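You operate a simulated robot arm through the tools that you are given. There is no shell and no other tool. Be economical: measure what you need, move in short steps, check, and stop when the job is done.

You run a simulated two-armed robot. Do the job below in one go: nothing can be reset, and whatever is moved stays where it is left.

JOB
Put the roll labelled "100" from the top of the brown plate on the bench top before the green chest. Take the slim brown case and leave it on the top of the small table. Put the blue spool on the top of the grey bench. Any order will do. Set down upright: roll, slim brown case.

It is judged by the outcome, as a careful person would: the job done as asked, and still so three seconds after it is handed in. It fails if anything else is knocked over, pushed out of place, dropped, spilled or broken.

ROBOT AND FRAMES
Two 7-joint arms with two-finger grippers on one trunk, on a base that drives. Base frame: it is fixed to the floor where the robot stands at the start and does not move with it; the origin is under the middle of the robot, x ahead of it, y to its left, z up; the surface under the hand at the start is at about z = 0.76. Readings come in m, degrees, newtons and seconds.
The left shoulder is at the start at [0.039, 0.17, 1.123], the right one opposite. With the tool pointing down near the work surface each hand reaches from about 0.18 to 0.66 m from the robot's upright axis, wherever it stands, measured 20 degrees to its own side. Places, roughly: bench top before the green chest (26x20 cm) [0.32, 4.34, 0.8]; blue spool [-1.75, 0.75, 0.75]; slim brown case (13x5x9 cm) [0.3, 1.8, 0.8]; top of the grey bench [0.6, -0.5, 0.8]; top of the small table [-1.6, 0.4, 0.8]. Payload 2.69 kg a hand.
The tool frame of a hand sits at the grasp point between the pads (the TCP): z along the fingers, y along the line on which they close. The tips reach 0.02 m beyond it. Largest opening 0.1 m; the body of the gripper starts 0.063 m behind the TCP.
Orientation is told as [roll, pitch, yaw] about the base's x, y, z axes, in that order, counted from this pose: with the fingers straight down and closing along the base's y, the tool's x points along the base's -x, its y along +y and its z along -z.

CONTROLS
- The arms move only by the tool apply_moves. It takes "left_moves", "right_moves" or both (then of equal length, played together; a hand with none holds still); each is a list of rows, each an object (a shift or turn left out is 0, a gripper value left out holds the last) with "dr": the turn, a rotation vector about the tool's x, y, z in degrees, a list of three; "translation": the shift along the tool's x, y, z in mm, a list of three; "jaw": the opening, from 0 (shut) to 1 (fully open). In form: [{"dr": [ax, ay, az], "translation": [tx, ty, tz], "jaw": jaw}, ...]. A call has 1 to 20 rows; each row is the pose to reach, as a shift and turn from the pose commanded when the call began, along the tool's axes at that moment. Rows are played at 5 a second. More than 0.05 m and 8.6 degrees between two rows, or a gripper value outside its range, and nothing of the call is played. Where a pose cannot be reached the arm comes as near as it can. A force on the tool above 40 N (or 10 N above the force at the start of the call, whichever is more), or a blocked arm, ends the call early, and 0.2 s more pass. Each finger travels about 0.108 m/s and halts on what it meets, pressing with about 32 N; the grip force reading is that of the motor and also rises with nothing between the fingers. The clock runs only during rows and for 0.2 s after the last one: add rows that repeat a pose to give the fingers time. The reply holds the time, the measured pose of the TCP, the force on the tool along the base axes, the opening and the grip force, in the units named above and with some noise, with the torque about the TCP (base axes, N m) and any sound that the robot's microphone picked up.
- Cameras (640 x 400 px; columns grow to the right, rows downward): "scene" is now at [0.1807, -0.0111, 1.0439]; the picture's right is [-0.12, -0.99, 0.00], its down [-0.31, 0.04, -0.95] and it looks along [0.94, -0.12, -0.31] (base axes); focal length 236 px, centre (320, 200). "left" rides on the left gripper at [0.07, 0.019, -0.099] in its tool frame; the picture's right is [-0.26, 0.97, 0.00], its down [-0.75, -0.20, -0.63] and it looks along [-0.61, -0.16, 0.78] (tool axes); focal length 230 px, centre (320, 200). "right" rides on the right gripper at [0.07, -0.019, -0.099] in its tool frame; the picture's right is [0.26, 0.97, 0.00], its down [-0.75, 0.20, -0.63] and it looks along [-0.61, 0.16, 0.78] (tool axes); focal length 230 px, centre (320, 200). There is no depth. A picture from a camera that has moved, and an enlarged one, comes with that camera's place and axes in the base frame and with its lens.
- snapshot(camera): a new picture of that camera. It takes no simulated time.
- raise_lower(by): slides the trunk up (or, below 0, down) by that many m; the arms and the scene camera ride with it, the base frame stays. It gives what a move gives, with no picture.
- roll_base(legs): drives the robot by 1 to 6 legs, each [ahead, turn to the left] in m and degrees, along the robot's own axes; the way and the turn of a leg run together, so that a leg with both is an arc; at most 1.5 m and 180 degrees a leg. The arms and the cameras ride along, it lands a little off, and it stops where it bumps. It gives what a move gives.
- aim_head(pan, tilt): turns the head with the scene camera to pan (to the left, within 60 degrees either way) and tilt (down, from -29 to 69), counted from straight ahead of the robot. It gives what a move gives.
- inspect(camera, box): a new picture of the part [left, top, right, bottom] of that camera's present view, enlarged. It takes no simulated time.
- finish_job(): hands the job in; it is judged then, once.

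Go step by step. Nothing tells you exact positions but the pictures and the camera data: compare them with the known pose of the tool, close in by small moves and look again before you grip or let go. The budget is 165 turns and 138 pictures, counting those below and the enlarged ones. Unless the task says otherwise, let go and move clear before handing in, and close with one line.

The tools are called after ">>>" as name(argument=value, ...) on one line, values as JSON. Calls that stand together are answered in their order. apply_moves: Moves the arms, as the interface text tells. Its arguments: {"type":"object","properties":{"left_moves":{"type":"array","items":{"type":"object","properties":{"dr":{"type":"array","items":{"type":"number"}},"translation":{"type":"array","items":{"type":"number"}},"jaw":{"type":"number"}}}},"right_moves":{"type":"array","items":{"type":"object","properties":{"dr":{"type":"array","items":{"type":"number"}},"translation":{"type":"array","items":{"type":"number"}},"jaw":{"type":"number"}}}}},"required":[]} The other tools are called the same way: raise_lower (by) slides the trunk up or down; roll_base (legs) drives the base; aim_head (pan, tilt) turns the head that bears the scene camera; snapshot (camera) takes a picture; inspect (camera, box) takes an enlarged picture of a part of a camera's view; finish_job () hands the job in.

At the start:

```text
time: 0.0
left_position: [0.4198, 0.0979, 0.9877]
left_tool_rot: [0.0, 0.1, 0.2]
left_contact_force: [0.3, -0.5, 0.3]
left_moment: [-0.01, 0.02, -0.03]
left_gripper_width: 0.1001
left_gripper_force: 0.1
right_position: [0.4544, -0.3472, 0.9828]
right_tool_rot: [0.0, 0.1, 0.1]
right_contact_force: [0.3, -0.8, -0.9]
right_moment: [-0.02, -0.02, 0.03]
right_gripper_width: 0.1001
right_gripper_force: 0.1
trunk travel left (down, up): [-0.35, 0.34]
robot x, y, heading: [-0.0011, 0.0027, 0.1]
head pan, tilt: [-7.1, 17.2]
```

scene: 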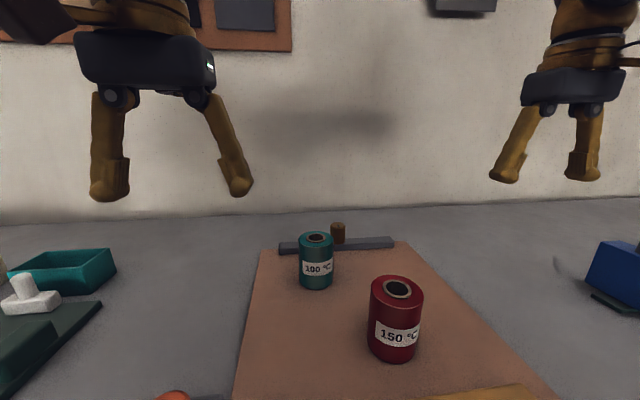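
right: 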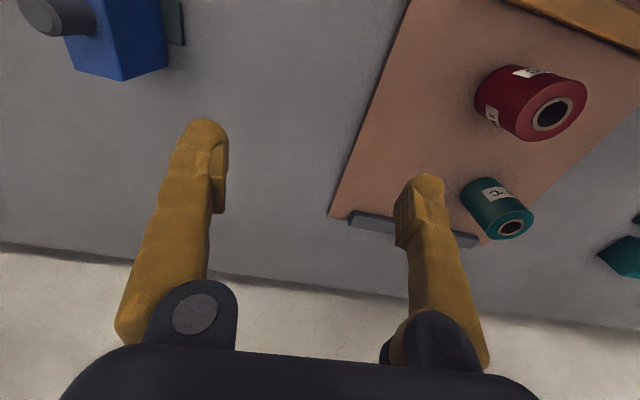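
left: 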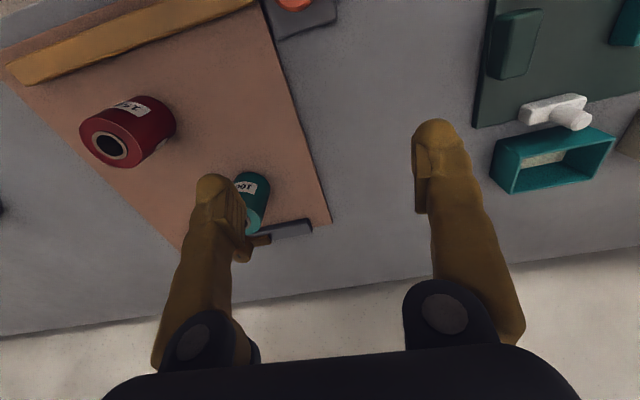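

The teal roll "100" stands at about [0.55, -0.05], with the red one nearer and to the right. I bring the left hand over the roll at its present height and look again.

>>> apply_moves(left_moves=[{"translation": [-25, -30, 0], "jaw": 1}, {"translation": [-50, -60, 0]}, {"translation": [-75, -90, 0]}, {"translation": [-100, -120, 0]}, {"translation": [-125, -146, 0]}, {"translation": [-125, -146, 0]}])

>>> snapshot(camera="left")

>>> snapshot(camera="scene")

```text
time: 1.6
left_position: [0.534, -0.0191, 1.0233]
left_tool_rot: [-3.5, -2.2, 4.5]
left_contact_force: [-1.2, -0.4, -0.5]
left_moment: [-0.01, -0.1, 0.01]
left_gripper_width: 0.0999
left_gripper_force: 0.0
right_position: [0.4195, -0.3481, 0.9987]
right_tool_rot: [0.1, -2.1, 0.1]
right_contact_force: [-0.7, -0.2, 0.7]
right_moment: [0.04, -0.09, 0.02]
right_gripper_width: 0.1
right_gripper_force: 0.1
trunk travel left (down, up): [-0.35, 0.34]
robot x, y, heading: [-0.0022, 0.0002, 0.1]
head pan, tilt: [-7.1, 17.2]
stopped in row 6 (left hand): the arm was blocked; the commanded pose is now the measured one
```

```text
134 pictures are left
camera left: at [0.4583, 0.0002, 1.119], right [0.18, 0.98, -0.05], down [0.74, -0.1, 0.67], along [0.65, -0.16, -0.74], focal length 230 px, centre (320, 200)
```

left: 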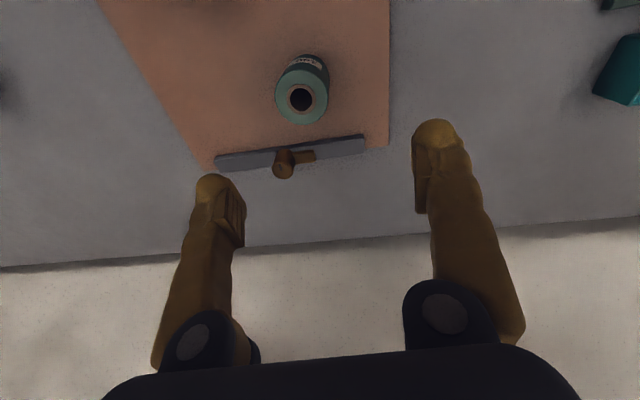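

```text
133 pictures are left
camera scene: at [0.1775, -0.011, 1.0446], right [-0.12, -0.99, 0.0], down [-0.31, 0.04, -0.95], along [0.94, -0.12, -0.31], focal length 236 px, centre (320, 200)
```

scene: 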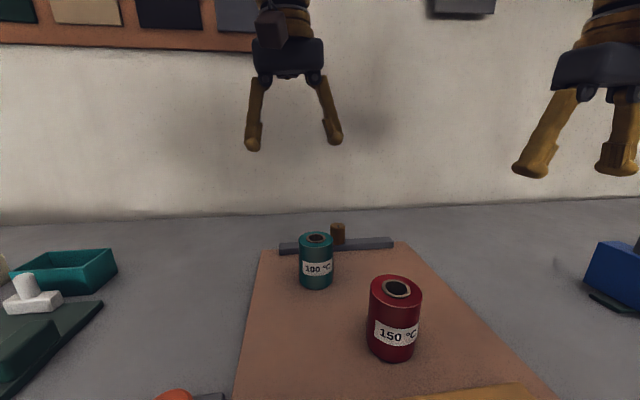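

The left arm jammed before reaching across the middle, so I ease it back and turn the base right to bring the roll to the left arm's own side.

>>> apply_moves(left_moves=[{"translation": [15, 35, 0], "dr": [1.7, 1.1, 2.2]}, {"translation": [30, 70, 0], "dr": [3.5, 2.2, 4.5]}, {"translation": [50, 110, 0], "dr": [3.5, 2.2, 4.5]}, {"translation": [50, 110, 0], "dr": [3.5, 2.2, 4.5]}])

>>> roll_base(legs=[[0, -22]])

>>> snapshot(camera="left")

```text
time: 2.6
left_position: [0.4761, 0.0815, 1.0095]
left_tool_rot: [-6.6, 0.1, -0.5]
left_contact_force: [0.6, 0.5, -0.1]
left_moment: [0.04, 0.0, 0.01]
left_gripper_width: 0.1001
left_gripper_force: 0.0
right_position: [0.4239, -0.3478, 0.9952]
right_tool_rot: [0.2, -1.7, 0.1]
right_contact_force: [-0.3, -0.9, 0.3]
right_moment: [-0.02, 0.03, 0.0]
right_gripper_width: 0.1001
right_gripper_force: 0.1
trunk travel left (down, up): [-0.35, 0.34]
robot x, y, heading: [-0.0004, -0.0018, 0.0]
head pan, tilt: [-7.1, 17.2]
```

```text
time: 4.2
left_position: [0.4704, -0.1004, 1.0087]
left_tool_rot: [-6.8, 0.0, -22.4]
left_contact_force: [-0.4, 0.5, 0.3]
left_moment: [0.01, 0.0, 0.0]
left_gripper_width: 0.1
left_gripper_force: 0.1
right_position: [0.2631, -0.4805, 0.9969]
right_tool_rot: [0.1, -1.8, -21.7]
right_contact_force: [-0.1, 0.2, 0.1]
right_moment: [0.0, -0.01, 0.03]
right_gripper_width: 0.1
right_gripper_force: 0.0
trunk travel left (down, up): [-0.35, 0.34]
robot x, y, heading: [0.0005, -0.0002, -21.7]
head pan, tilt: [-7.1, 17.2]
```

```text
132 pictures are left
camera left: at [0.4181, -0.0456, 1.1065], right [0.6, 0.79, -0.11], down [0.65, -0.4, 0.65], along [0.47, -0.46, -0.75], focal length 230 px, centre (320, 200)
```

left: 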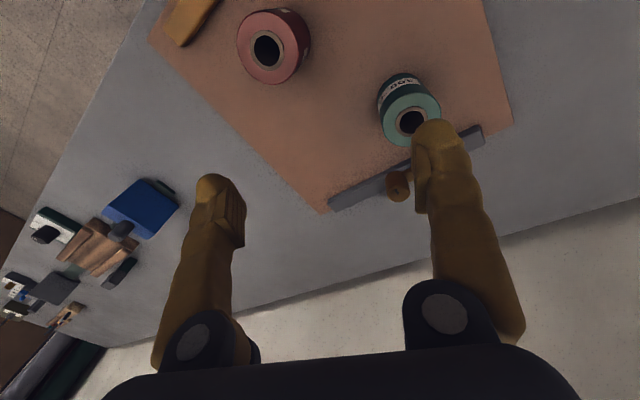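

The roll is now on the left arm's side. I level the hand and shift it over the roll.

>>> apply_moves(left_moves=[{"translation": [-16, 24, 0], "dr": [-3.4, 0, 0]}, {"translation": [-32, 48, 0], "dr": [-6.8, 0, 0]}, {"translation": [-46, 73, 0], "dr": [-6.8, 0, 0]}, {"translation": [-46, 73, 0], "dr": [-6.8, 0, 0]}])

>>> snapshot(camera="left")

```text
time: 5.2
left_position: [0.5264, -0.0448, 1.0099]
left_tool_rot: [0.2, -0.9, -22.3]
left_contact_force: [-0.9, -0.6, 0.0]
left_moment: [0.01, 0.0, 0.01]
left_gripper_width: 0.1001
left_gripper_force: 0.1
right_position: [0.2494, -0.4747, 1.0025]
right_tool_rot: [0.2, -2.8, -21.7]
right_contact_force: [-0.1, 0.5, 0.2]
right_moment: [0.05, 0.01, -0.01]
right_gripper_width: 0.1002
right_gripper_force: 0.1
trunk travel left (down, up): [-0.35, 0.34]
robot x, y, heading: [0.0014, 0.002, -21.8]
head pan, tilt: [-7.1, 17.2]
```

```text
131 pictures are left
camera left: at [0.4661, -0.001, 1.1076], right [0.6, 0.8, 0.01], down [0.61, -0.47, 0.64], along [0.52, -0.38, -0.77], focal length 230 px, centre (320, 200)
```

left: 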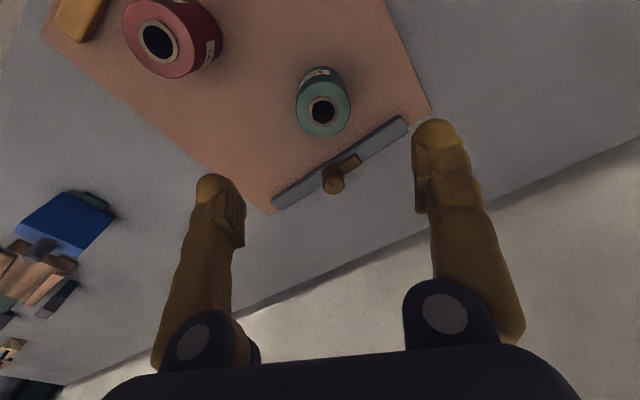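

Roll axis computed at [0.537, -0.048]. I descend to just above its top and check.

>>> apply_moves(left_moves=[{"translation": [-4, 0, 40]}, {"translation": [-8, 1, 80]}, {"translation": [-11, 1, 120]}, {"translation": [-11, 1, 120]}])

>>> snapshot(camera="left")

>>> snapshot(camera="scene")

```text
time: 6.2
left_position: [0.5447, -0.0499, 0.8899]
left_tool_rot: [0.2, -1.0, -22.2]
left_contact_force: [-0.4, 1.1, -0.2]
left_moment: [0.0, 0.01, -0.01]
left_gripper_width: 0.1001
left_gripper_force: 0.1
right_position: [0.2492, -0.4749, 1.0033]
right_tool_rot: [0.2, -2.7, -21.8]
right_contact_force: [0.0, 0.3, -0.4]
right_moment: [-0.04, 0.01, 0.0]
right_gripper_width: 0.1
right_gripper_force: 0.1
trunk travel left (down, up): [-0.35, 0.34]
robot x, y, heading: [-0.0002, 0.0015, -22.1]
head pan, tilt: [-7.1, 17.2]
```

```text
130 pictures are left
camera left: at [0.4849, -0.004, 0.9877], right [0.6, 0.8, 0.01], down [0.61, -0.47, 0.64], along [0.51, -0.38, -0.77], focal length 230 px, centre (320, 200)
```

left: 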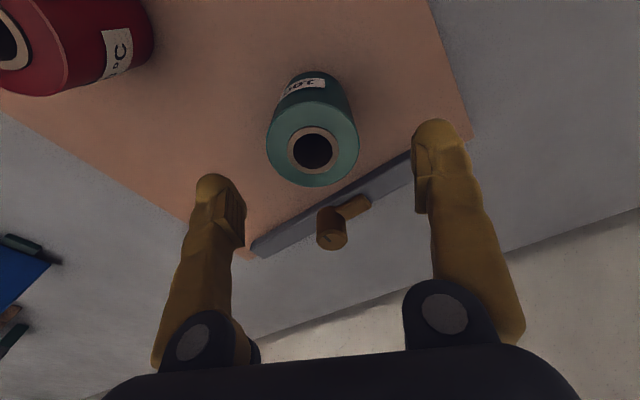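

```text
129 pictures are left
camera scene: at [0.1638, -0.0757, 1.044], right [-0.48, -0.88, 0.0], down [-0.27, 0.15, -0.95], along [0.83, -0.46, -0.31], focal length 236 px, centre (320, 200)
```

scene: 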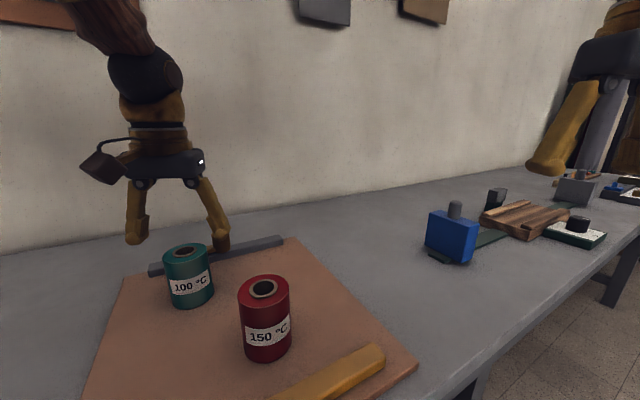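

Nearly centred (about 7 mm to pull back). I descend around the roll and close.

>>> apply_moves(left_moves=[{"translation": [7, -2, 20]}, {"translation": [7, -2, 45]}, {"translation": [7, -2, 68]}, {"translation": [7, -2, 68]}, {"translation": [7, -2, 68], "jaw": 0.4}, {"translation": [7, -2, 68], "jaw": 0.4}])

>>> snapshot(camera="scene")

```text
time: 7.6
left_position: [0.5346, -0.0481, 0.8215]
left_tool_rot: [0.2, -0.8, -22.4]
left_contact_force: [-0.4, 1.2, -0.8]
left_moment: [-0.01, 0.02, 0.03]
left_gripper_width: 0.0586
left_gripper_force: 32.4
right_position: [0.2507, -0.4741, 1.002]
right_tool_rot: [0.2, -2.7, -21.7]
right_contact_force: [0.0, 0.2, 0.9]
right_moment: [-0.01, -0.01, -0.01]
right_gripper_width: 0.1002
right_gripper_force: 0.1
trunk travel left (down, up): [-0.35, 0.34]
robot x, y, heading: [0.0013, 0.0001, -21.8]
head pan, tilt: [-7.1, 17.2]
```

```text
128 pictures are left
camera scene: at [0.1643, -0.0758, 1.0439], right [-0.48, -0.88, 0.0], down [-0.28, 0.15, -0.95], along [0.83, -0.46, -0.31], focal length 236 px, centre (320, 200)
```

scene: 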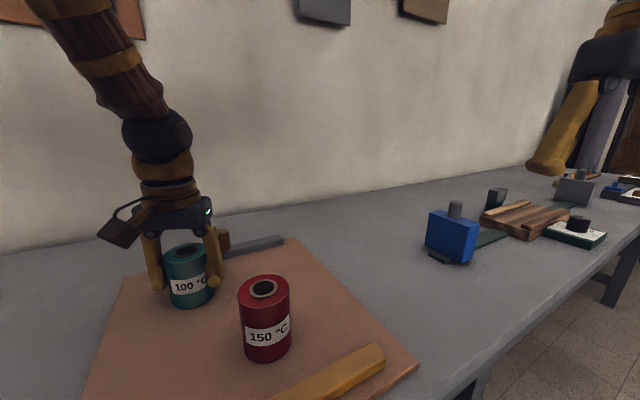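

The roll is gripped (58.6 mm). I lift it and draw it back toward the robot.

>>> apply_moves(left_moves=[{"translation": [0, 0, -35]}, {"translation": [0, 0, -80]}, {"translation": [10, 0, -125]}, {"translation": [40, 0, -160]}, {"translation": [80, 0, -170]}, {"translation": [120, 0, -170]}, {"translation": [120, 0, -170]}])

>>> aim_head(pan=60, tilt=20)

>>> snapshot(camera="scene")

```text
time: 9.2
left_position: [0.4244, -0.0037, 0.9916]
left_tool_rot: [0.2, -0.9, -22.3]
left_contact_force: [0.2, 0.8, -1.1]
left_moment: [0.0, 0.01, -0.01]
left_gripper_width: 0.0586
left_gripper_force: 31.3
right_position: [0.2501, -0.4744, 1.0027]
right_tool_rot: [0.2, -2.6, -21.7]
right_contact_force: [0.0, 0.8, 1.0]
right_moment: [0.03, 0.0, -0.02]
right_gripper_width: 0.0999
right_gripper_force: 0.0
trunk travel left (down, up): [-0.35, 0.34]
robot x, y, heading: [-0.0002, 0.0045, -21.9]
head pan, tilt: [-7.1, 17.2]
```

```text
time: 10.6
left_position: [0.4232, -0.0027, 0.9904]
left_tool_rot: [0.2, -1.0, -22.3]
left_contact_force: [0.3, 0.2, -1.2]
left_moment: [0.02, -0.01, -0.03]
left_gripper_width: 0.0585
left_gripper_force: 32.2
right_position: [0.251, -0.4741, 1.003]
right_tool_rot: [0.3, -2.7, -21.7]
right_contact_force: [-0.4, 0.8, 0.3]
right_moment: [-0.03, -0.02, 0.01]
right_gripper_width: 0.1
right_gripper_force: 0.0
trunk travel left (down, up): [-0.35, 0.34]
robot x, y, heading: [-0.001, -0.0017, -21.5]
head pan, tilt: [60.0, 20.0]
```

```text
127 pictures are left
camera scene: at [0.1556, 0.0268, 1.0402], right [0.62, -0.79, -0.01], down [-0.28, -0.21, -0.94], along [0.73, 0.58, -0.35], focal length 236 px, centre (320, 200)
```

scene: 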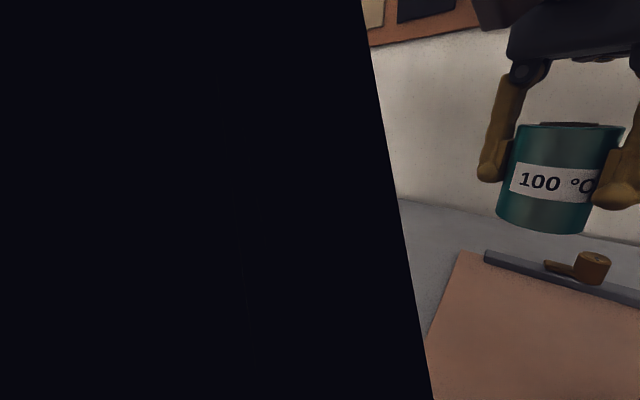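

The view left is blocked by my own arm. I back away from the bench and turn left to face along +y.

>>> roll_base(legs=[[-0.4, 0], [0, 112]])

>>> aim_head(pan=0, tilt=15)

>>> snapshot(camera="scene")

```text
time: 17.8
left_position: [-0.5142, 0.5461, 0.99]
left_tool_rot: [0.2, -1.1, 88.3]
left_contact_force: [0.0, -0.6, -1.4]
left_moment: [0.02, -0.03, -0.01]
left_gripper_width: 0.0586
left_gripper_force: 32.2
right_position: [-0.0129, 0.5486, 1.0033]
right_tool_rot: [0.2, -2.8, 89.0]
right_contact_force: [-0.2, 1.2, 0.4]
right_moment: [-0.01, 0.02, -0.03]
right_gripper_width: 0.1
right_gripper_force: 0.0
trunk travel left (down, up): [-0.35, 0.34]
robot x, y, heading: [-0.3618, 0.1468, 89.0]
head pan, tilt: [60.0, 20.0]
```

```text
time: 19.1
left_position: [-0.5153, 0.5305, 0.9976]
left_tool_rot: [0.2, -1.9, 88.4]
left_contact_force: [-0.6, 0.1, -1.4]
left_moment: [-0.03, 0.02, 0.01]
left_gripper_width: 0.0586
left_gripper_force: 32.1
right_position: [-0.0123, 0.5333, 1.0091]
right_tool_rot: [0.2, -3.5, 89.0]
right_contact_force: [0.7, 1.0, -0.7]
right_moment: [-0.04, -0.01, 0.01]
right_gripper_width: 0.1001
right_gripper_force: 0.1
trunk travel left (down, up): [-0.35, 0.34]
robot x, y, heading: [-0.3599, 0.149, 88.9]
head pan, tilt: [0.0, 15.0]
```

```text
126 pictures are left
camera scene: at [-0.3564, 0.3304, 1.0475], right [1.0, -0.02, 0.0], down [-0.01, -0.28, -0.96], along [0.02, 0.96, -0.28], focal length 236 px, centre (320, 200)
```

scene: 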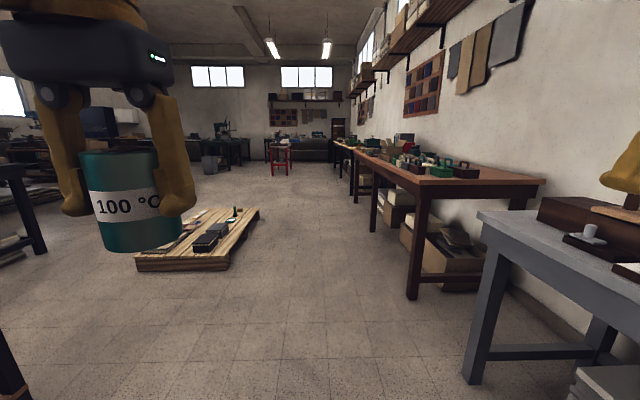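

Ahead lie the end of the grey bench, then a brown bench with the case, and farther benches; a pallet stands at the left (x < -1.05). I drive straight on along the aisle and look right.

>>> roll_base(legs=[[1.2, 0]])

>>> aim_head(pan=-40, tilt=25)

>>> snapshot(camera="scene")

```text
time: 25.2
left_position: [-0.4926, 1.7259, 0.9961]
left_tool_rot: [0.1, -1.9, 88.4]
left_contact_force: [-0.3, 0.3, -0.7]
left_moment: [-0.02, -0.04, 0.01]
left_gripper_width: 0.0585
left_gripper_force: 32.4
right_position: [0.0094, 1.7318, 1.0081]
right_tool_rot: [0.2, -3.6, 89.0]
right_contact_force: [0.0, 0.3, -0.3]
right_moment: [0.01, 0.01, 0.0]
right_gripper_width: 0.1002
right_gripper_force: 0.1
trunk travel left (down, up): [-0.35, 0.34]
robot x, y, heading: [-0.3353, 1.3449, 88.9]
head pan, tilt: [0.0, 15.0]
```

```text
time: 26.2
left_position: [-0.4924, 1.7097, 1.0036]
left_tool_rot: [0.3, -2.8, 88.3]
left_contact_force: [1.1, -1.4, -1.9]
left_moment: [0.01, -0.02, 0.0]
left_gripper_width: 0.0586
left_gripper_force: 31.9
right_position: [0.0084, 1.7137, 1.0152]
right_tool_rot: [0.1, -4.6, 89.0]
right_contact_force: [-0.2, 0.0, -0.7]
right_moment: [0.07, 0.01, 0.02]
right_gripper_width: 0.0999
right_gripper_force: 0.0
trunk travel left (down, up): [-0.35, 0.34]
robot x, y, heading: [-0.3378, 1.3445, 88.7]
head pan, tilt: [-40.0, 25.0]
```

```text
125 pictures are left
camera scene: at [-0.2749, 1.5021, 1.0318], right [0.75, -0.66, 0.01], down [-0.28, -0.33, -0.9], along [0.59, 0.68, -0.43], focal length 236 px, centre (320, 200)
```

scene: 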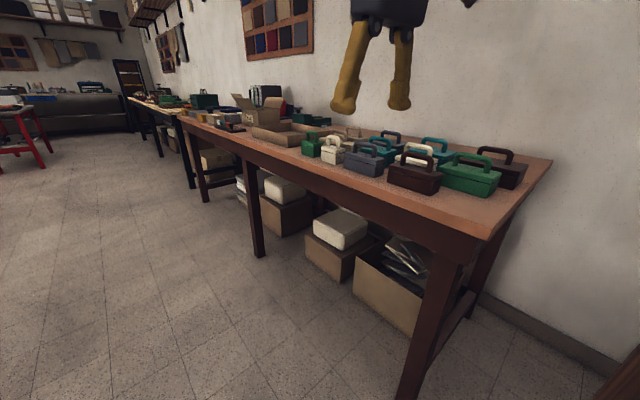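

Several handled cases stand on the brown bench, two of them brown. I enlarge to tell the slim one.

>>> inspect(camera="scene", box=[290, 110, 550, 270])

```text
2.46 times, centred on (420, 190) of scene
camera zoom: at [-0.2749, 1.5021, 1.0318], right [0.75, -0.66, 0.01], down [-0.28, -0.33, -0.9], along [0.59, 0.68, -0.43], focal length 582 px, centre (74, 225)
```

zoom: 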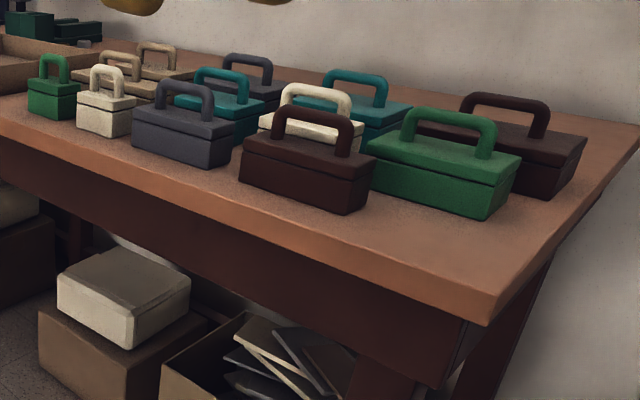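

The front brown case sits at about [0.32, 1.79], its long side along y — matching the place given. I turn to about 45° and move closer so that the right hand can straddle it.

>>> roll_base(legs=[[0, -44], [0.22, 0]])

>>> aim_head(pan=-10, tilt=35)

>>> snapshot(camera="scene")

>>> snapshot(camera="right")

```text
time: 29.9
left_position: [-0.0439, 1.8692, 1.003]
left_tool_rot: [0.1, -2.7, 44.5]
left_contact_force: [-0.4, -0.7, -1.1]
left_moment: [-0.01, -0.01, -0.01]
left_gripper_width: 0.0586
left_gripper_force: 32.3
right_position: [0.3202, 1.5247, 1.0148]
right_tool_rot: [0.4, -4.5, 45.0]
right_contact_force: [-0.1, 0.4, 0.0]
right_moment: [0.0, 0.03, -0.02]
right_gripper_width: 0.0998
right_gripper_force: 0.0
trunk travel left (down, up): [-0.35, 0.34]
robot x, y, heading: [-0.1849, 1.492, 45.1]
head pan, tilt: [-40.0, 25.0]
```

```text
time: 30.9
left_position: [-0.0542, 1.8594, 1.0076]
left_tool_rot: [0.3, -3.6, 44.4]
left_contact_force: [0.0, 1.0, -2.1]
left_moment: [-0.01, 0.04, 0.01]
left_gripper_width: 0.0585
left_gripper_force: 31.7
right_position: [0.3106, 1.5143, 1.0193]
right_tool_rot: [0.3, -5.4, 45.1]
right_contact_force: [0.6, -0.2, -0.3]
right_moment: [0.0, 0.01, 0.0]
right_gripper_width: 0.0999
right_gripper_force: 0.1
trunk travel left (down, up): [-0.35, 0.34]
robot x, y, heading: [-0.1856, 1.4952, 45.5]
head pan, tilt: [-10.0, 35.0]
```

```text
123 pictures are left
camera scene: at [-0.0496, 1.6093, 1.0155], right [0.58, -0.82, 0.0], down [-0.48, -0.34, -0.81], along [0.66, 0.46, -0.59], focal length 236 px, centre (320, 200)
```

scene: 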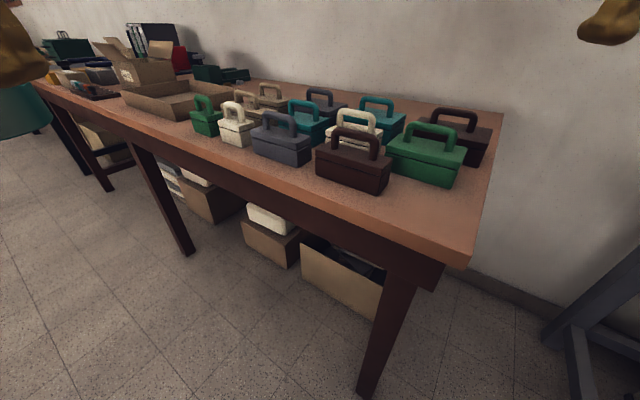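

```text
122 pictures are left
camera right: at [0.2671, 1.4437, 1.1119], right [-0.87, 0.5, -0.02], down [0.35, 0.63, 0.7], along [0.36, 0.6, -0.72], focal length 230 px, centre (320, 200)
```

right: 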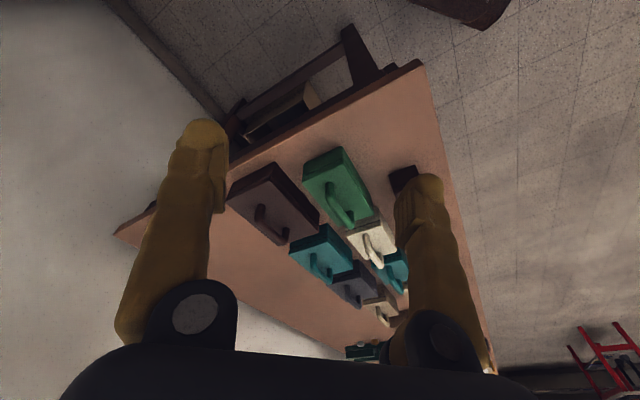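

I move the right hand above the case while turning it so that it closes across the thin side.

>>> apply_moves(right_moves=[{"translation": [-22, 24, 0], "dr": [0, 0.7, -7]}, {"translation": [-44, 48, 0], "dr": [0, 1.4, -14]}, {"translation": [-66, 72, 0], "dr": [0, 2, -21]}, {"translation": [-88, 96, 0], "dr": [0, 2.7, -28]}, {"translation": [-110, 120, 0], "dr": [0, 3.4, -35]}, {"translation": [-132, 144, 0], "dr": [0, 4, -42]}, {"translation": [-155, 168, 0], "dr": [0, 4.7, -49]}, {"translation": [-177, 191, 0], "dr": [0, 5.4, -56]}, {"translation": [-177, 191, 0], "dr": [0, 5.4, -56]}])

>>> snapshot(camera="right")

>>> snapshot(camera="scene")

```text
time: 32.9
left_position: [-0.055, 1.8577, 1.0085]
left_tool_rot: [0.4, -3.7, 44.5]
left_contact_force: [0.1, 0.8, -1.0]
left_moment: [0.01, 0.0, 0.02]
left_gripper_width: 0.0586
left_gripper_force: 32.5
right_position: [0.2971, 1.7759, 1.0421]
right_tool_rot: [-2.0, 1.3, 101.1]
right_contact_force: [0.0, -0.2, -0.5]
right_moment: [0.0, 0.0, 0.01]
right_gripper_width: 0.1
right_gripper_force: 0.0
trunk travel left (down, up): [-0.35, 0.34]
robot x, y, heading: [-0.1821, 1.4943, 45.2]
head pan, tilt: [-10.0, 35.0]
```

```text
121 pictures are left
camera right: at [0.3255, 1.7111, 1.1426], right [-0.9, -0.44, -0.03], down [-0.37, 0.71, 0.61], along [-0.25, 0.55, -0.8], focal length 230 px, centre (320, 200)
```

right: 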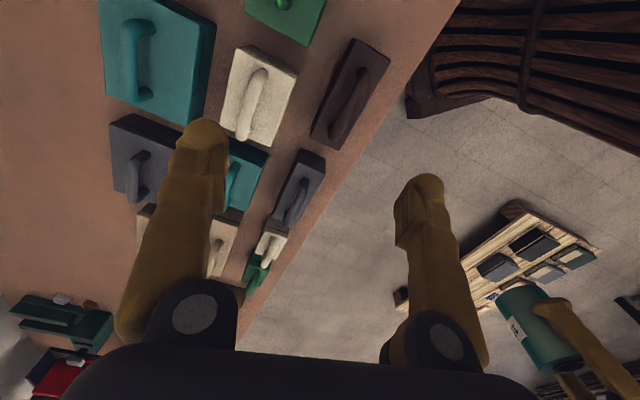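

```text
120 pictures are left
camera scene: at [-0.0506, 1.6082, 1.0157], right [0.58, -0.82, 0.0], down [-0.48, -0.34, -0.81], along [0.66, 0.47, -0.59], focal length 236 px, centre (320, 200)
```

scene: 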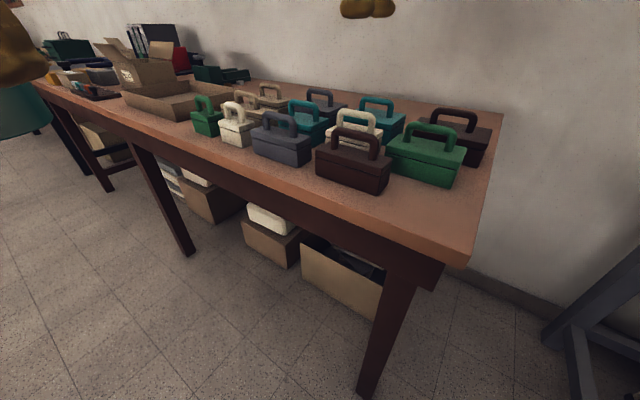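

The slim brown case is at the upper middle of the right camera's view, at the bench edge. I enlarge to measure it.

>>> inspect(camera="right", box=[220, 0, 440, 200])

>>> inspect(camera="scene", box=[290, 90, 490, 215])

```text
2.00 times, centred on (330, 100) of right
camera zoom: at [0.3255, 1.7111, 1.1426], right [-0.9, -0.44, -0.03], down [-0.37, 0.71, 0.61], along [-0.25, 0.55, -0.8], focal length 460 px, centre (300, 400)
```

zoom: 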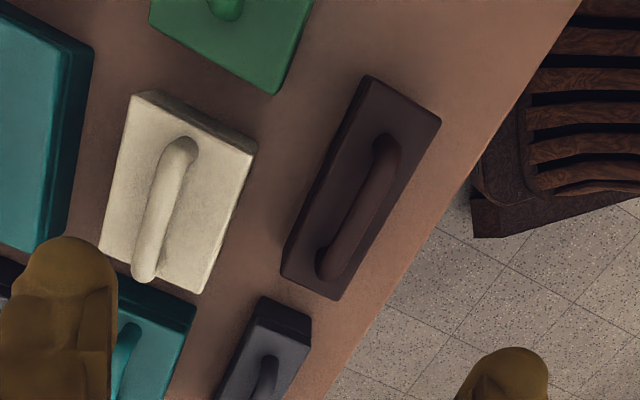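

```text
3.20 times, centred on (390, 152) of scene
camera zoom: at [-0.0506, 1.6082, 1.0157], right [0.58, -0.82, 0.0], down [-0.48, -0.34, -0.81], along [0.66, 0.47, -0.59], focal length 756 px, centre (96, 352)
```

zoom: 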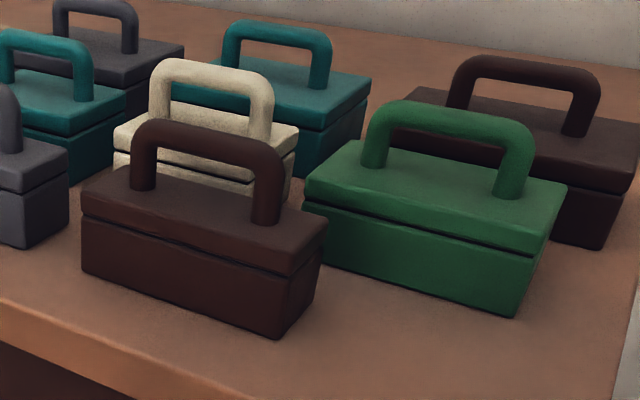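

The case centre is at about [0.271, 1.767], long axis along y; there is room behind it for a finger. I centre the hand at yaw 90 and descend part way.

>>> apply_moves(right_moves=[{"translation": [2, 14, 0], "dr": [-1, -0.6, 5.5]}, {"translation": [4, 27, 0], "dr": [-2, -1.3, 11]}, {"translation": [4, 27, 40], "dr": [-2, -1.3, 11]}, {"translation": [4, 27, 80], "dr": [-2, -1.3, 11]}, {"translation": [4, 27, 90], "dr": [-2, -1.3, 11]}, {"translation": [4, 27, 90], "dr": [-2, -1.3, 11]}])

>>> inspect(camera="right", box=[180, 0, 480, 200])

>>> inspect(camera="scene", box=[290, 65, 530, 215])

```text
time: 34.3
left_position: [-0.0563, 1.8581, 1.0079]
left_tool_rot: [0.3, -3.6, 44.6]
left_contact_force: [0.6, -0.6, -1.7]
left_moment: [0.01, -0.02, 0.01]
left_gripper_width: 0.0589
left_gripper_force: 31.9
right_position: [0.2761, 1.7645, 0.9478]
right_tool_rot: [-0.1, -0.2, 89.9]
right_contact_force: [0.3, 0.1, 0.5]
right_moment: [0.0, -0.01, -0.02]
right_gripper_width: 0.0998
right_gripper_force: 0.0
trunk travel left (down, up): [-0.35, 0.34]
robot x, y, heading: [-0.183, 1.4949, 45.2]
head pan, tilt: [-10.0, 35.0]
```

```text
2.00 times, centred on (330, 100) of right
camera zoom: at [0.2929, 1.692, 1.0469], right [-0.97, -0.26, 0.0], down [-0.2, 0.75, 0.63], along [-0.16, 0.61, -0.78], focal length 460 px, centre (300, 400)
```

zoom: 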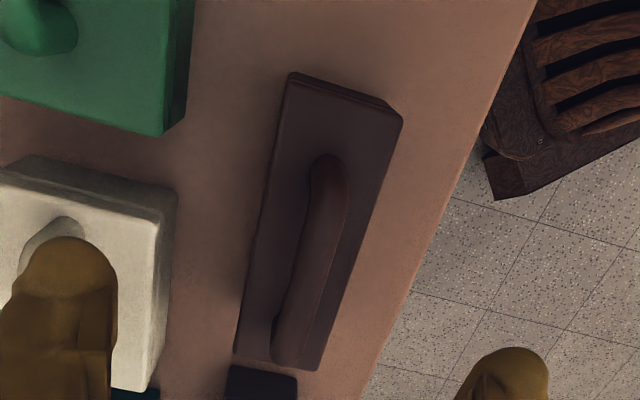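

```text
2.67 times, centred on (410, 140) of scene
camera zoom: at [-0.0505, 1.6085, 1.0157], right [0.58, -0.82, 0.0], down [-0.48, -0.34, -0.81], along [0.66, 0.47, -0.59], focal length 630 px, centre (80, 360)
```

zoom: 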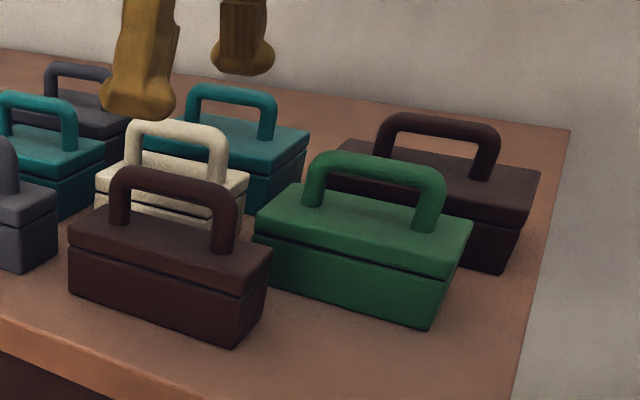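

Centre is about [0.269, 1.774], lid at about z 0.82. I narrow the jaw to clear the white case, fine-tune and descend to handle height for a check.

>>> apply_moves(right_moves=[{"translation": [-5, 4, 0], "jaw": 0.78}, {"translation": [-10, 7, 25]}, {"translation": [-10, 7, 50]}, {"translation": [-10, 7, 70]}, {"translation": [-10, 7, 70]}])

>>> snapshot(camera="right")

>>> inspect(camera="scene", box=[290, 65, 530, 215])

```text
time: 35.5
left_position: [-0.0557, 1.8594, 1.008]
left_tool_rot: [0.3, -3.7, 44.5]
left_contact_force: [-0.2, 0.1, -1.5]
left_moment: [0.0, 0.01, -0.03]
left_gripper_width: 0.0585
left_gripper_force: 32.2
right_position: [0.2679, 1.7752, 0.8765]
right_tool_rot: [-0.2, -0.2, 90.0]
right_contact_force: [0.0, 0.2, 0.2]
right_moment: [0.0, 0.03, 0.01]
right_gripper_width: 0.0778
right_gripper_force: 0.1
trunk travel left (down, up): [-0.35, 0.34]
robot x, y, heading: [-0.1853, 1.496, 45.0]
head pan, tilt: [-10.0, 35.0]
```

```text
115 pictures are left
camera right: at [0.2858, 1.7036, 0.9763], right [-0.97, -0.26, 0.0], down [-0.2, 0.75, 0.63], along [-0.16, 0.61, -0.78], focal length 230 px, centre (320, 200)
```

right: 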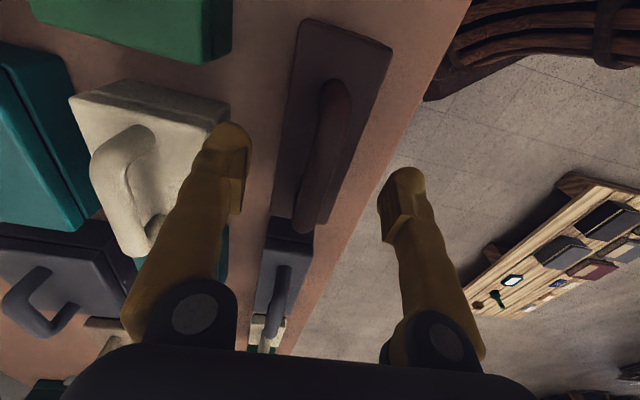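

```text
2.67 times, centred on (410, 140) of scene
camera zoom: at [-0.0506, 1.6085, 1.0157], right [0.58, -0.82, 0.0], down [-0.48, -0.34, -0.81], along [0.66, 0.47, -0.59], focal length 630 px, centre (80, 360)
```

zoom: 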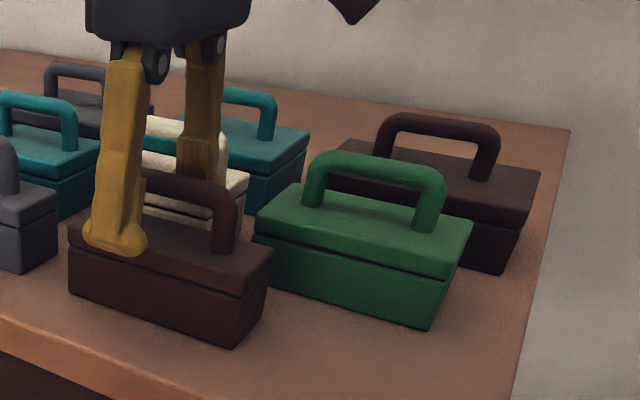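

Alignment is good: case centre x 0.268, jaw straddling it. I descend to grip height and close.

>>> apply_moves(right_moves=[{"translation": [1, 0, 20]}, {"translation": [1, 0, 36]}, {"translation": [1, 0, 48]}, {"translation": [1, 0, 48]}])

>>> inspect(camera="scene", box=[290, 65, 530, 215])

>>> snapshot(camera="right")

```text
time: 36.5
left_position: [-0.0554, 1.8575, 1.0067]
left_tool_rot: [0.3, -3.7, 44.5]
left_contact_force: [0.5, -0.2, -2.0]
left_moment: [-0.01, -0.02, 0.02]
left_gripper_width: 0.0584
left_gripper_force: 31.8
right_position: [0.2702, 1.7725, 0.8309]
right_tool_rot: [-0.1, -0.2, 90.1]
right_contact_force: [0.1, -0.4, -1.0]
right_moment: [0.0, 0.02, 0.0]
right_gripper_width: 0.0779
right_gripper_force: 0.1
trunk travel left (down, up): [-0.35, 0.34]
robot x, y, heading: [-0.1845, 1.4915, 45.0]
head pan, tilt: [-10.0, 35.0]
```

```text
2.67 times, centred on (410, 140) of scene
camera zoom: at [-0.0505, 1.6085, 1.0157], right [0.58, -0.82, 0.0], down [-0.48, -0.34, -0.81], along [0.66, 0.47, -0.59], focal length 630 px, centre (80, 360)
```

zoom: 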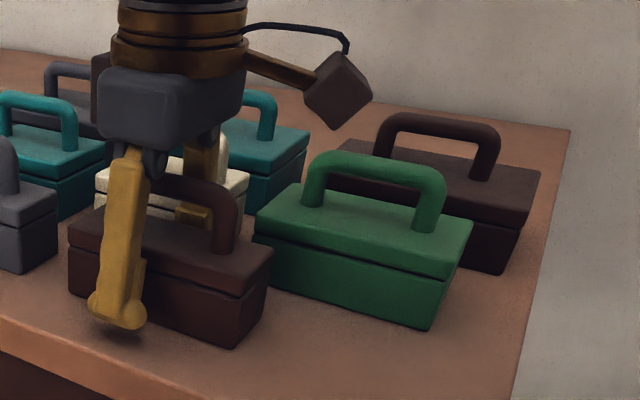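

```text
112 pictures are left
camera right: at [0.2884, 1.7015, 0.9294], right [-0.97, -0.26, 0.0], down [-0.2, 0.75, 0.63], along [-0.16, 0.61, -0.78], focal length 230 px, centre (320, 200)
```

right: 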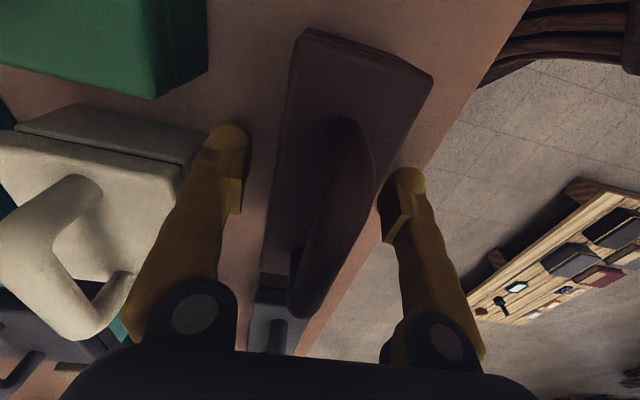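

The fingers straddle the case body with the tips below the lid. I close.

>>> apply_moves(right_moves=[{"jaw": 0.5}, {"jaw": 0.3}, {"jaw": 0.3}])

>>> inspect(camera="scene", box=[290, 65, 530, 215])

```text
time: 37.3
left_position: [-0.0548, 1.8583, 1.008]
left_tool_rot: [0.3, -3.7, 44.5]
left_contact_force: [0.7, -0.5, -1.9]
left_moment: [0.05, 0.01, 0.03]
left_gripper_width: 0.0585
left_gripper_force: 31.9
right_position: [0.2698, 1.7723, 0.8303]
right_tool_rot: [0.0, -0.2, 89.9]
right_contact_force: [-0.1, 0.0, 0.1]
right_moment: [0.0, 0.01, -0.04]
right_gripper_width: 0.0446
right_gripper_force: 31.7
trunk travel left (down, up): [-0.35, 0.34]
robot x, y, heading: [-0.1855, 1.4954, 45.3]
head pan, tilt: [-10.0, 35.0]
```

```text
2.67 times, centred on (410, 140) of scene
camera zoom: at [-0.0504, 1.6086, 1.0156], right [0.58, -0.82, 0.0], down [-0.48, -0.34, -0.81], along [0.66, 0.47, -0.59], focal length 630 px, centre (80, 360)
```

zoom: 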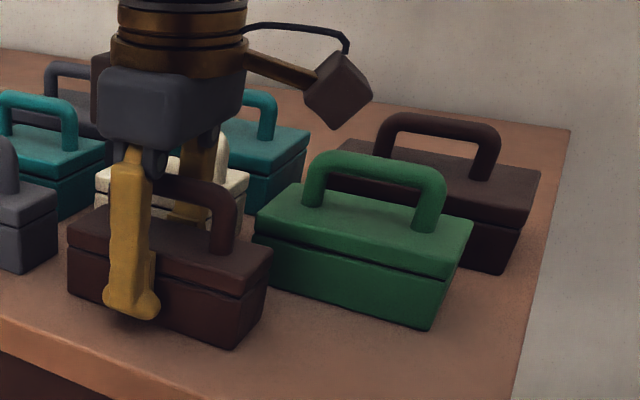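

Gripped at 44.6 mm. I lift straight up and check that it hangs level.

>>> apply_moves(right_moves=[{"translation": [0, 0, -30]}, {"translation": [0, 0, -70]}, {"translation": [0, 0, -115]}, {"translation": [0, 0, -160]}, {"translation": [0, 0, -170]}, {"translation": [0, 0, -170]}])

>>> snapshot(camera="scene")

```text
time: 38.7
left_position: [-0.0553, 1.8583, 1.0076]
left_tool_rot: [0.3, -3.6, 44.5]
left_contact_force: [0.1, 0.6, -1.8]
left_moment: [-0.02, 0.0, 0.01]
left_gripper_width: 0.0585
left_gripper_force: 31.8
right_position: [0.2683, 1.7726, 0.9999]
right_tool_rot: [-0.1, -0.2, 90.1]
right_contact_force: [0.2, 0.5, -1.8]
right_moment: [0.02, -0.03, 0.03]
right_gripper_width: 0.0447
right_gripper_force: 32.2
trunk travel left (down, up): [-0.35, 0.34]
robot x, y, heading: [-0.1873, 1.4959, 45.1]
head pan, tilt: [-10.0, 35.0]
```

```text
110 pictures are left
camera scene: at [-0.0505, 1.6086, 1.0156], right [0.58, -0.82, 0.0], down [-0.48, -0.34, -0.81], along [0.66, 0.47, -0.59], focal length 236 px, centre (320, 200)
```

scene: 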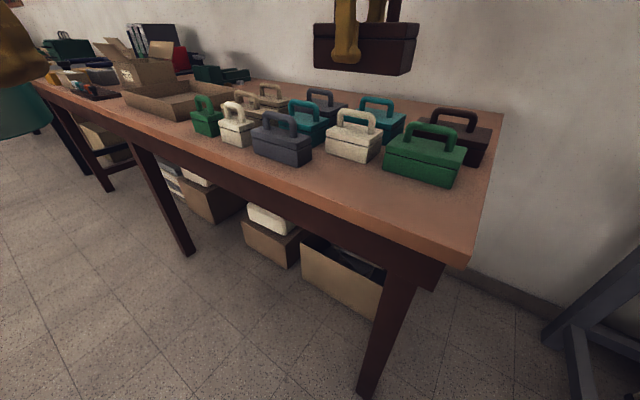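

The case hangs level and its neighbours are untouched. I back out, turn to face +y and drive on toward the green chest.

>>> roll_base(legs=[[-0.35, 0], [0, 45], [1.4, 0]])

>>> aim_head(pan=-30, tilt=15)

>>> snapshot(camera="scene")

```text
time: 49.9
left_position: [-0.6179, 3.0243, 1.0071]
left_tool_rot: [0.3, -3.8, 89.8]
left_contact_force: [0.3, 0.5, -1.6]
left_moment: [0.02, 0.01, -0.02]
left_gripper_width: 0.0586
left_gripper_force: 32.0
right_position: [-0.3292, 3.1942, 1.0004]
right_tool_rot: [-0.1, -0.2, 135.4]
right_contact_force: [-0.3, -0.7, -1.5]
right_moment: [-0.02, 0.0, -0.02]
right_gripper_width: 0.0446
right_gripper_force: 32.4
trunk travel left (down, up): [-0.35, 0.34]
robot x, y, heading: [-0.4485, 2.6797, 90.5]
head pan, tilt: [-10.0, 35.0]
```

```text
time: 50.7
left_position: [-0.6183, 3.0086, 1.0101]
left_tool_rot: [0.2, -4.0, 89.8]
left_contact_force: [-0.2, 0.9, -1.8]
left_moment: [-0.04, -0.02, 0.02]
left_gripper_width: 0.0584
left_gripper_force: 32.1
right_position: [-0.329, 3.1807, 1.0067]
right_tool_rot: [-0.7, -0.7, 135.4]
right_contact_force: [0.9, 0.8, -1.9]
right_moment: [-0.03, -0.01, 0.01]
right_gripper_width: 0.0447
right_gripper_force: 32.3
trunk travel left (down, up): [-0.35, 0.34]
robot x, y, heading: [-0.4491, 2.6758, 90.6]
head pan, tilt: [-30.0, 15.0]
```

```text
109 pictures are left
camera scene: at [-0.4056, 2.8489, 1.0475], right [0.87, -0.49, 0.01], down [-0.13, -0.24, -0.96], along [0.48, 0.84, -0.28], focal length 236 px, centre (320, 200)
```

scene: 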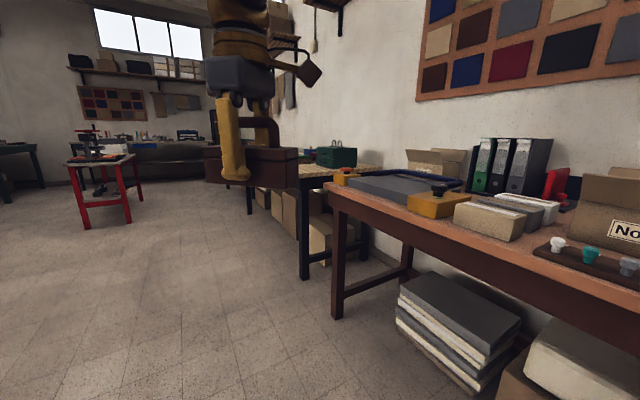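

The wooden bench with the green chest stands just beyond the brown one, its near end at about y = 4.1. I drive on to y ≈ 4.1 and look right.

>>> roll_base(legs=[[1.4, 0]])

>>> aim_head(pan=-58, tilt=20)

>>> snapshot(camera="scene")

```text
time: 57.5
left_position: [-0.6782, 4.3598, 1.0098]
left_tool_rot: [0.3, -4.0, 92.5]
left_contact_force: [0.5, 0.5, -1.5]
left_moment: [-0.03, -0.01, -0.01]
left_gripper_width: 0.0585
left_gripper_force: 31.7
right_position: [-0.3953, 4.5441, 1.0064]
right_tool_rot: [-0.7, -0.8, 138.0]
right_contact_force: [0.7, -0.6, -1.5]
right_moment: [-0.02, -0.02, 0.04]
right_gripper_width: 0.0448
right_gripper_force: 32.1
trunk travel left (down, up): [-0.35, 0.34]
robot x, y, heading: [-0.495, 4.0355, 93.2]
head pan, tilt: [-30.0, 15.0]
```

```text
time: 58.4
left_position: [-0.6766, 4.3377, 0.9989]
left_tool_rot: [0.3, -1.7, 92.5]
left_contact_force: [-0.7, 1.2, -2.0]
left_moment: [0.03, 0.0, 0.01]
left_gripper_width: 0.0585
left_gripper_force: 32.2
right_position: [-0.3958, 4.5294, 1.0154]
right_tool_rot: [-1.5, -1.3, 138.0]
right_contact_force: [0.2, -0.1, -0.4]
right_moment: [0.0, -0.04, 0.0]
right_gripper_width: 0.0448
right_gripper_force: 32.3
trunk travel left (down, up): [-0.35, 0.34]
robot x, y, heading: [-0.494, 4.041, 93.1]
head pan, tilt: [-58.0, 20.0]
```

```text
108 pictures are left
camera scene: at [-0.4233, 4.1801, 1.0401], right [0.58, -0.82, 0.01], down [-0.28, -0.21, -0.94], along [0.77, 0.54, -0.35], focal length 236 px, centre (320, 200)
```

scene: 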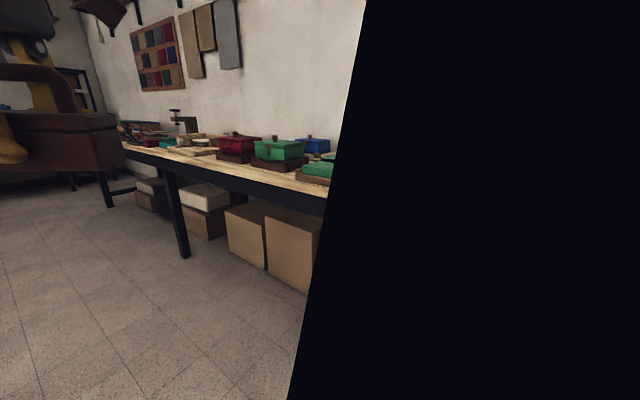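

Several chests (red, green, blue) sit on this bench; my own arm hides part. I turn to face it.

>>> roll_base(legs=[[0, -93]])

>>> aim_head(pan=0, tilt=20)

>>> snapshot(camera="scene")

```text
time: 59.3
left_position: [-0.6696, 4.2943, 0.9901]
left_tool_rot: [0.2, 0.6, 91.2]
left_contact_force: [-1.1, -0.8, -0.9]
left_moment: [0.08, -0.03, -0.02]
left_gripper_width: 0.0583
left_gripper_force: 31.9
right_position: [-0.3841, 4.489, 1.033]
right_tool_rot: [-3.1, -3.0, 137.0]
right_contact_force: [-1.2, -1.2, -1.2]
right_moment: [0.12, 0.0, 0.04]
right_gripper_width: 0.0445
right_gripper_force: 31.4
trunk travel left (down, up): [-0.35, 0.34]
robot x, y, heading: [-0.4998, 4.0383, 91.8]
head pan, tilt: [-58.0, 20.0]
stopped in leg 1: the robot was blocked; the commanded pose is now the measured one
```

```text
time: 60.6
left_position: [-0.6692, 4.2996, 0.9915]
left_tool_rot: [0.2, 0.7, 91.2]
left_contact_force: [0.3, -0.7, -2.1]
left_moment: [-0.03, 0.01, -0.01]
left_gripper_width: 0.0584
left_gripper_force: 31.9
right_position: [-0.3835, 4.4951, 1.0298]
right_tool_rot: [-2.7, -2.8, 136.8]
right_contact_force: [0.5, 0.0, -1.0]
right_moment: [0.01, -0.02, 0.02]
right_gripper_width: 0.0445
right_gripper_force: 32.0
trunk travel left (down, up): [-0.35, 0.34]
robot x, y, heading: [-0.495, 4.0395, 91.9]
head pan, tilt: [0.0, 20.0]
```

```text
107 pictures are left
camera scene: at [-0.5012, 4.2191, 1.0394], right [1.0, 0.04, 0.0], down [0.01, -0.36, -0.93], along [-0.03, 0.93, -0.36], focal length 236 px, centre (320, 200)
```

scene: 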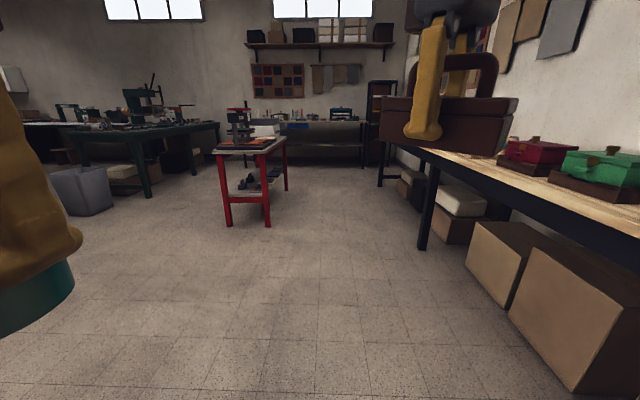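

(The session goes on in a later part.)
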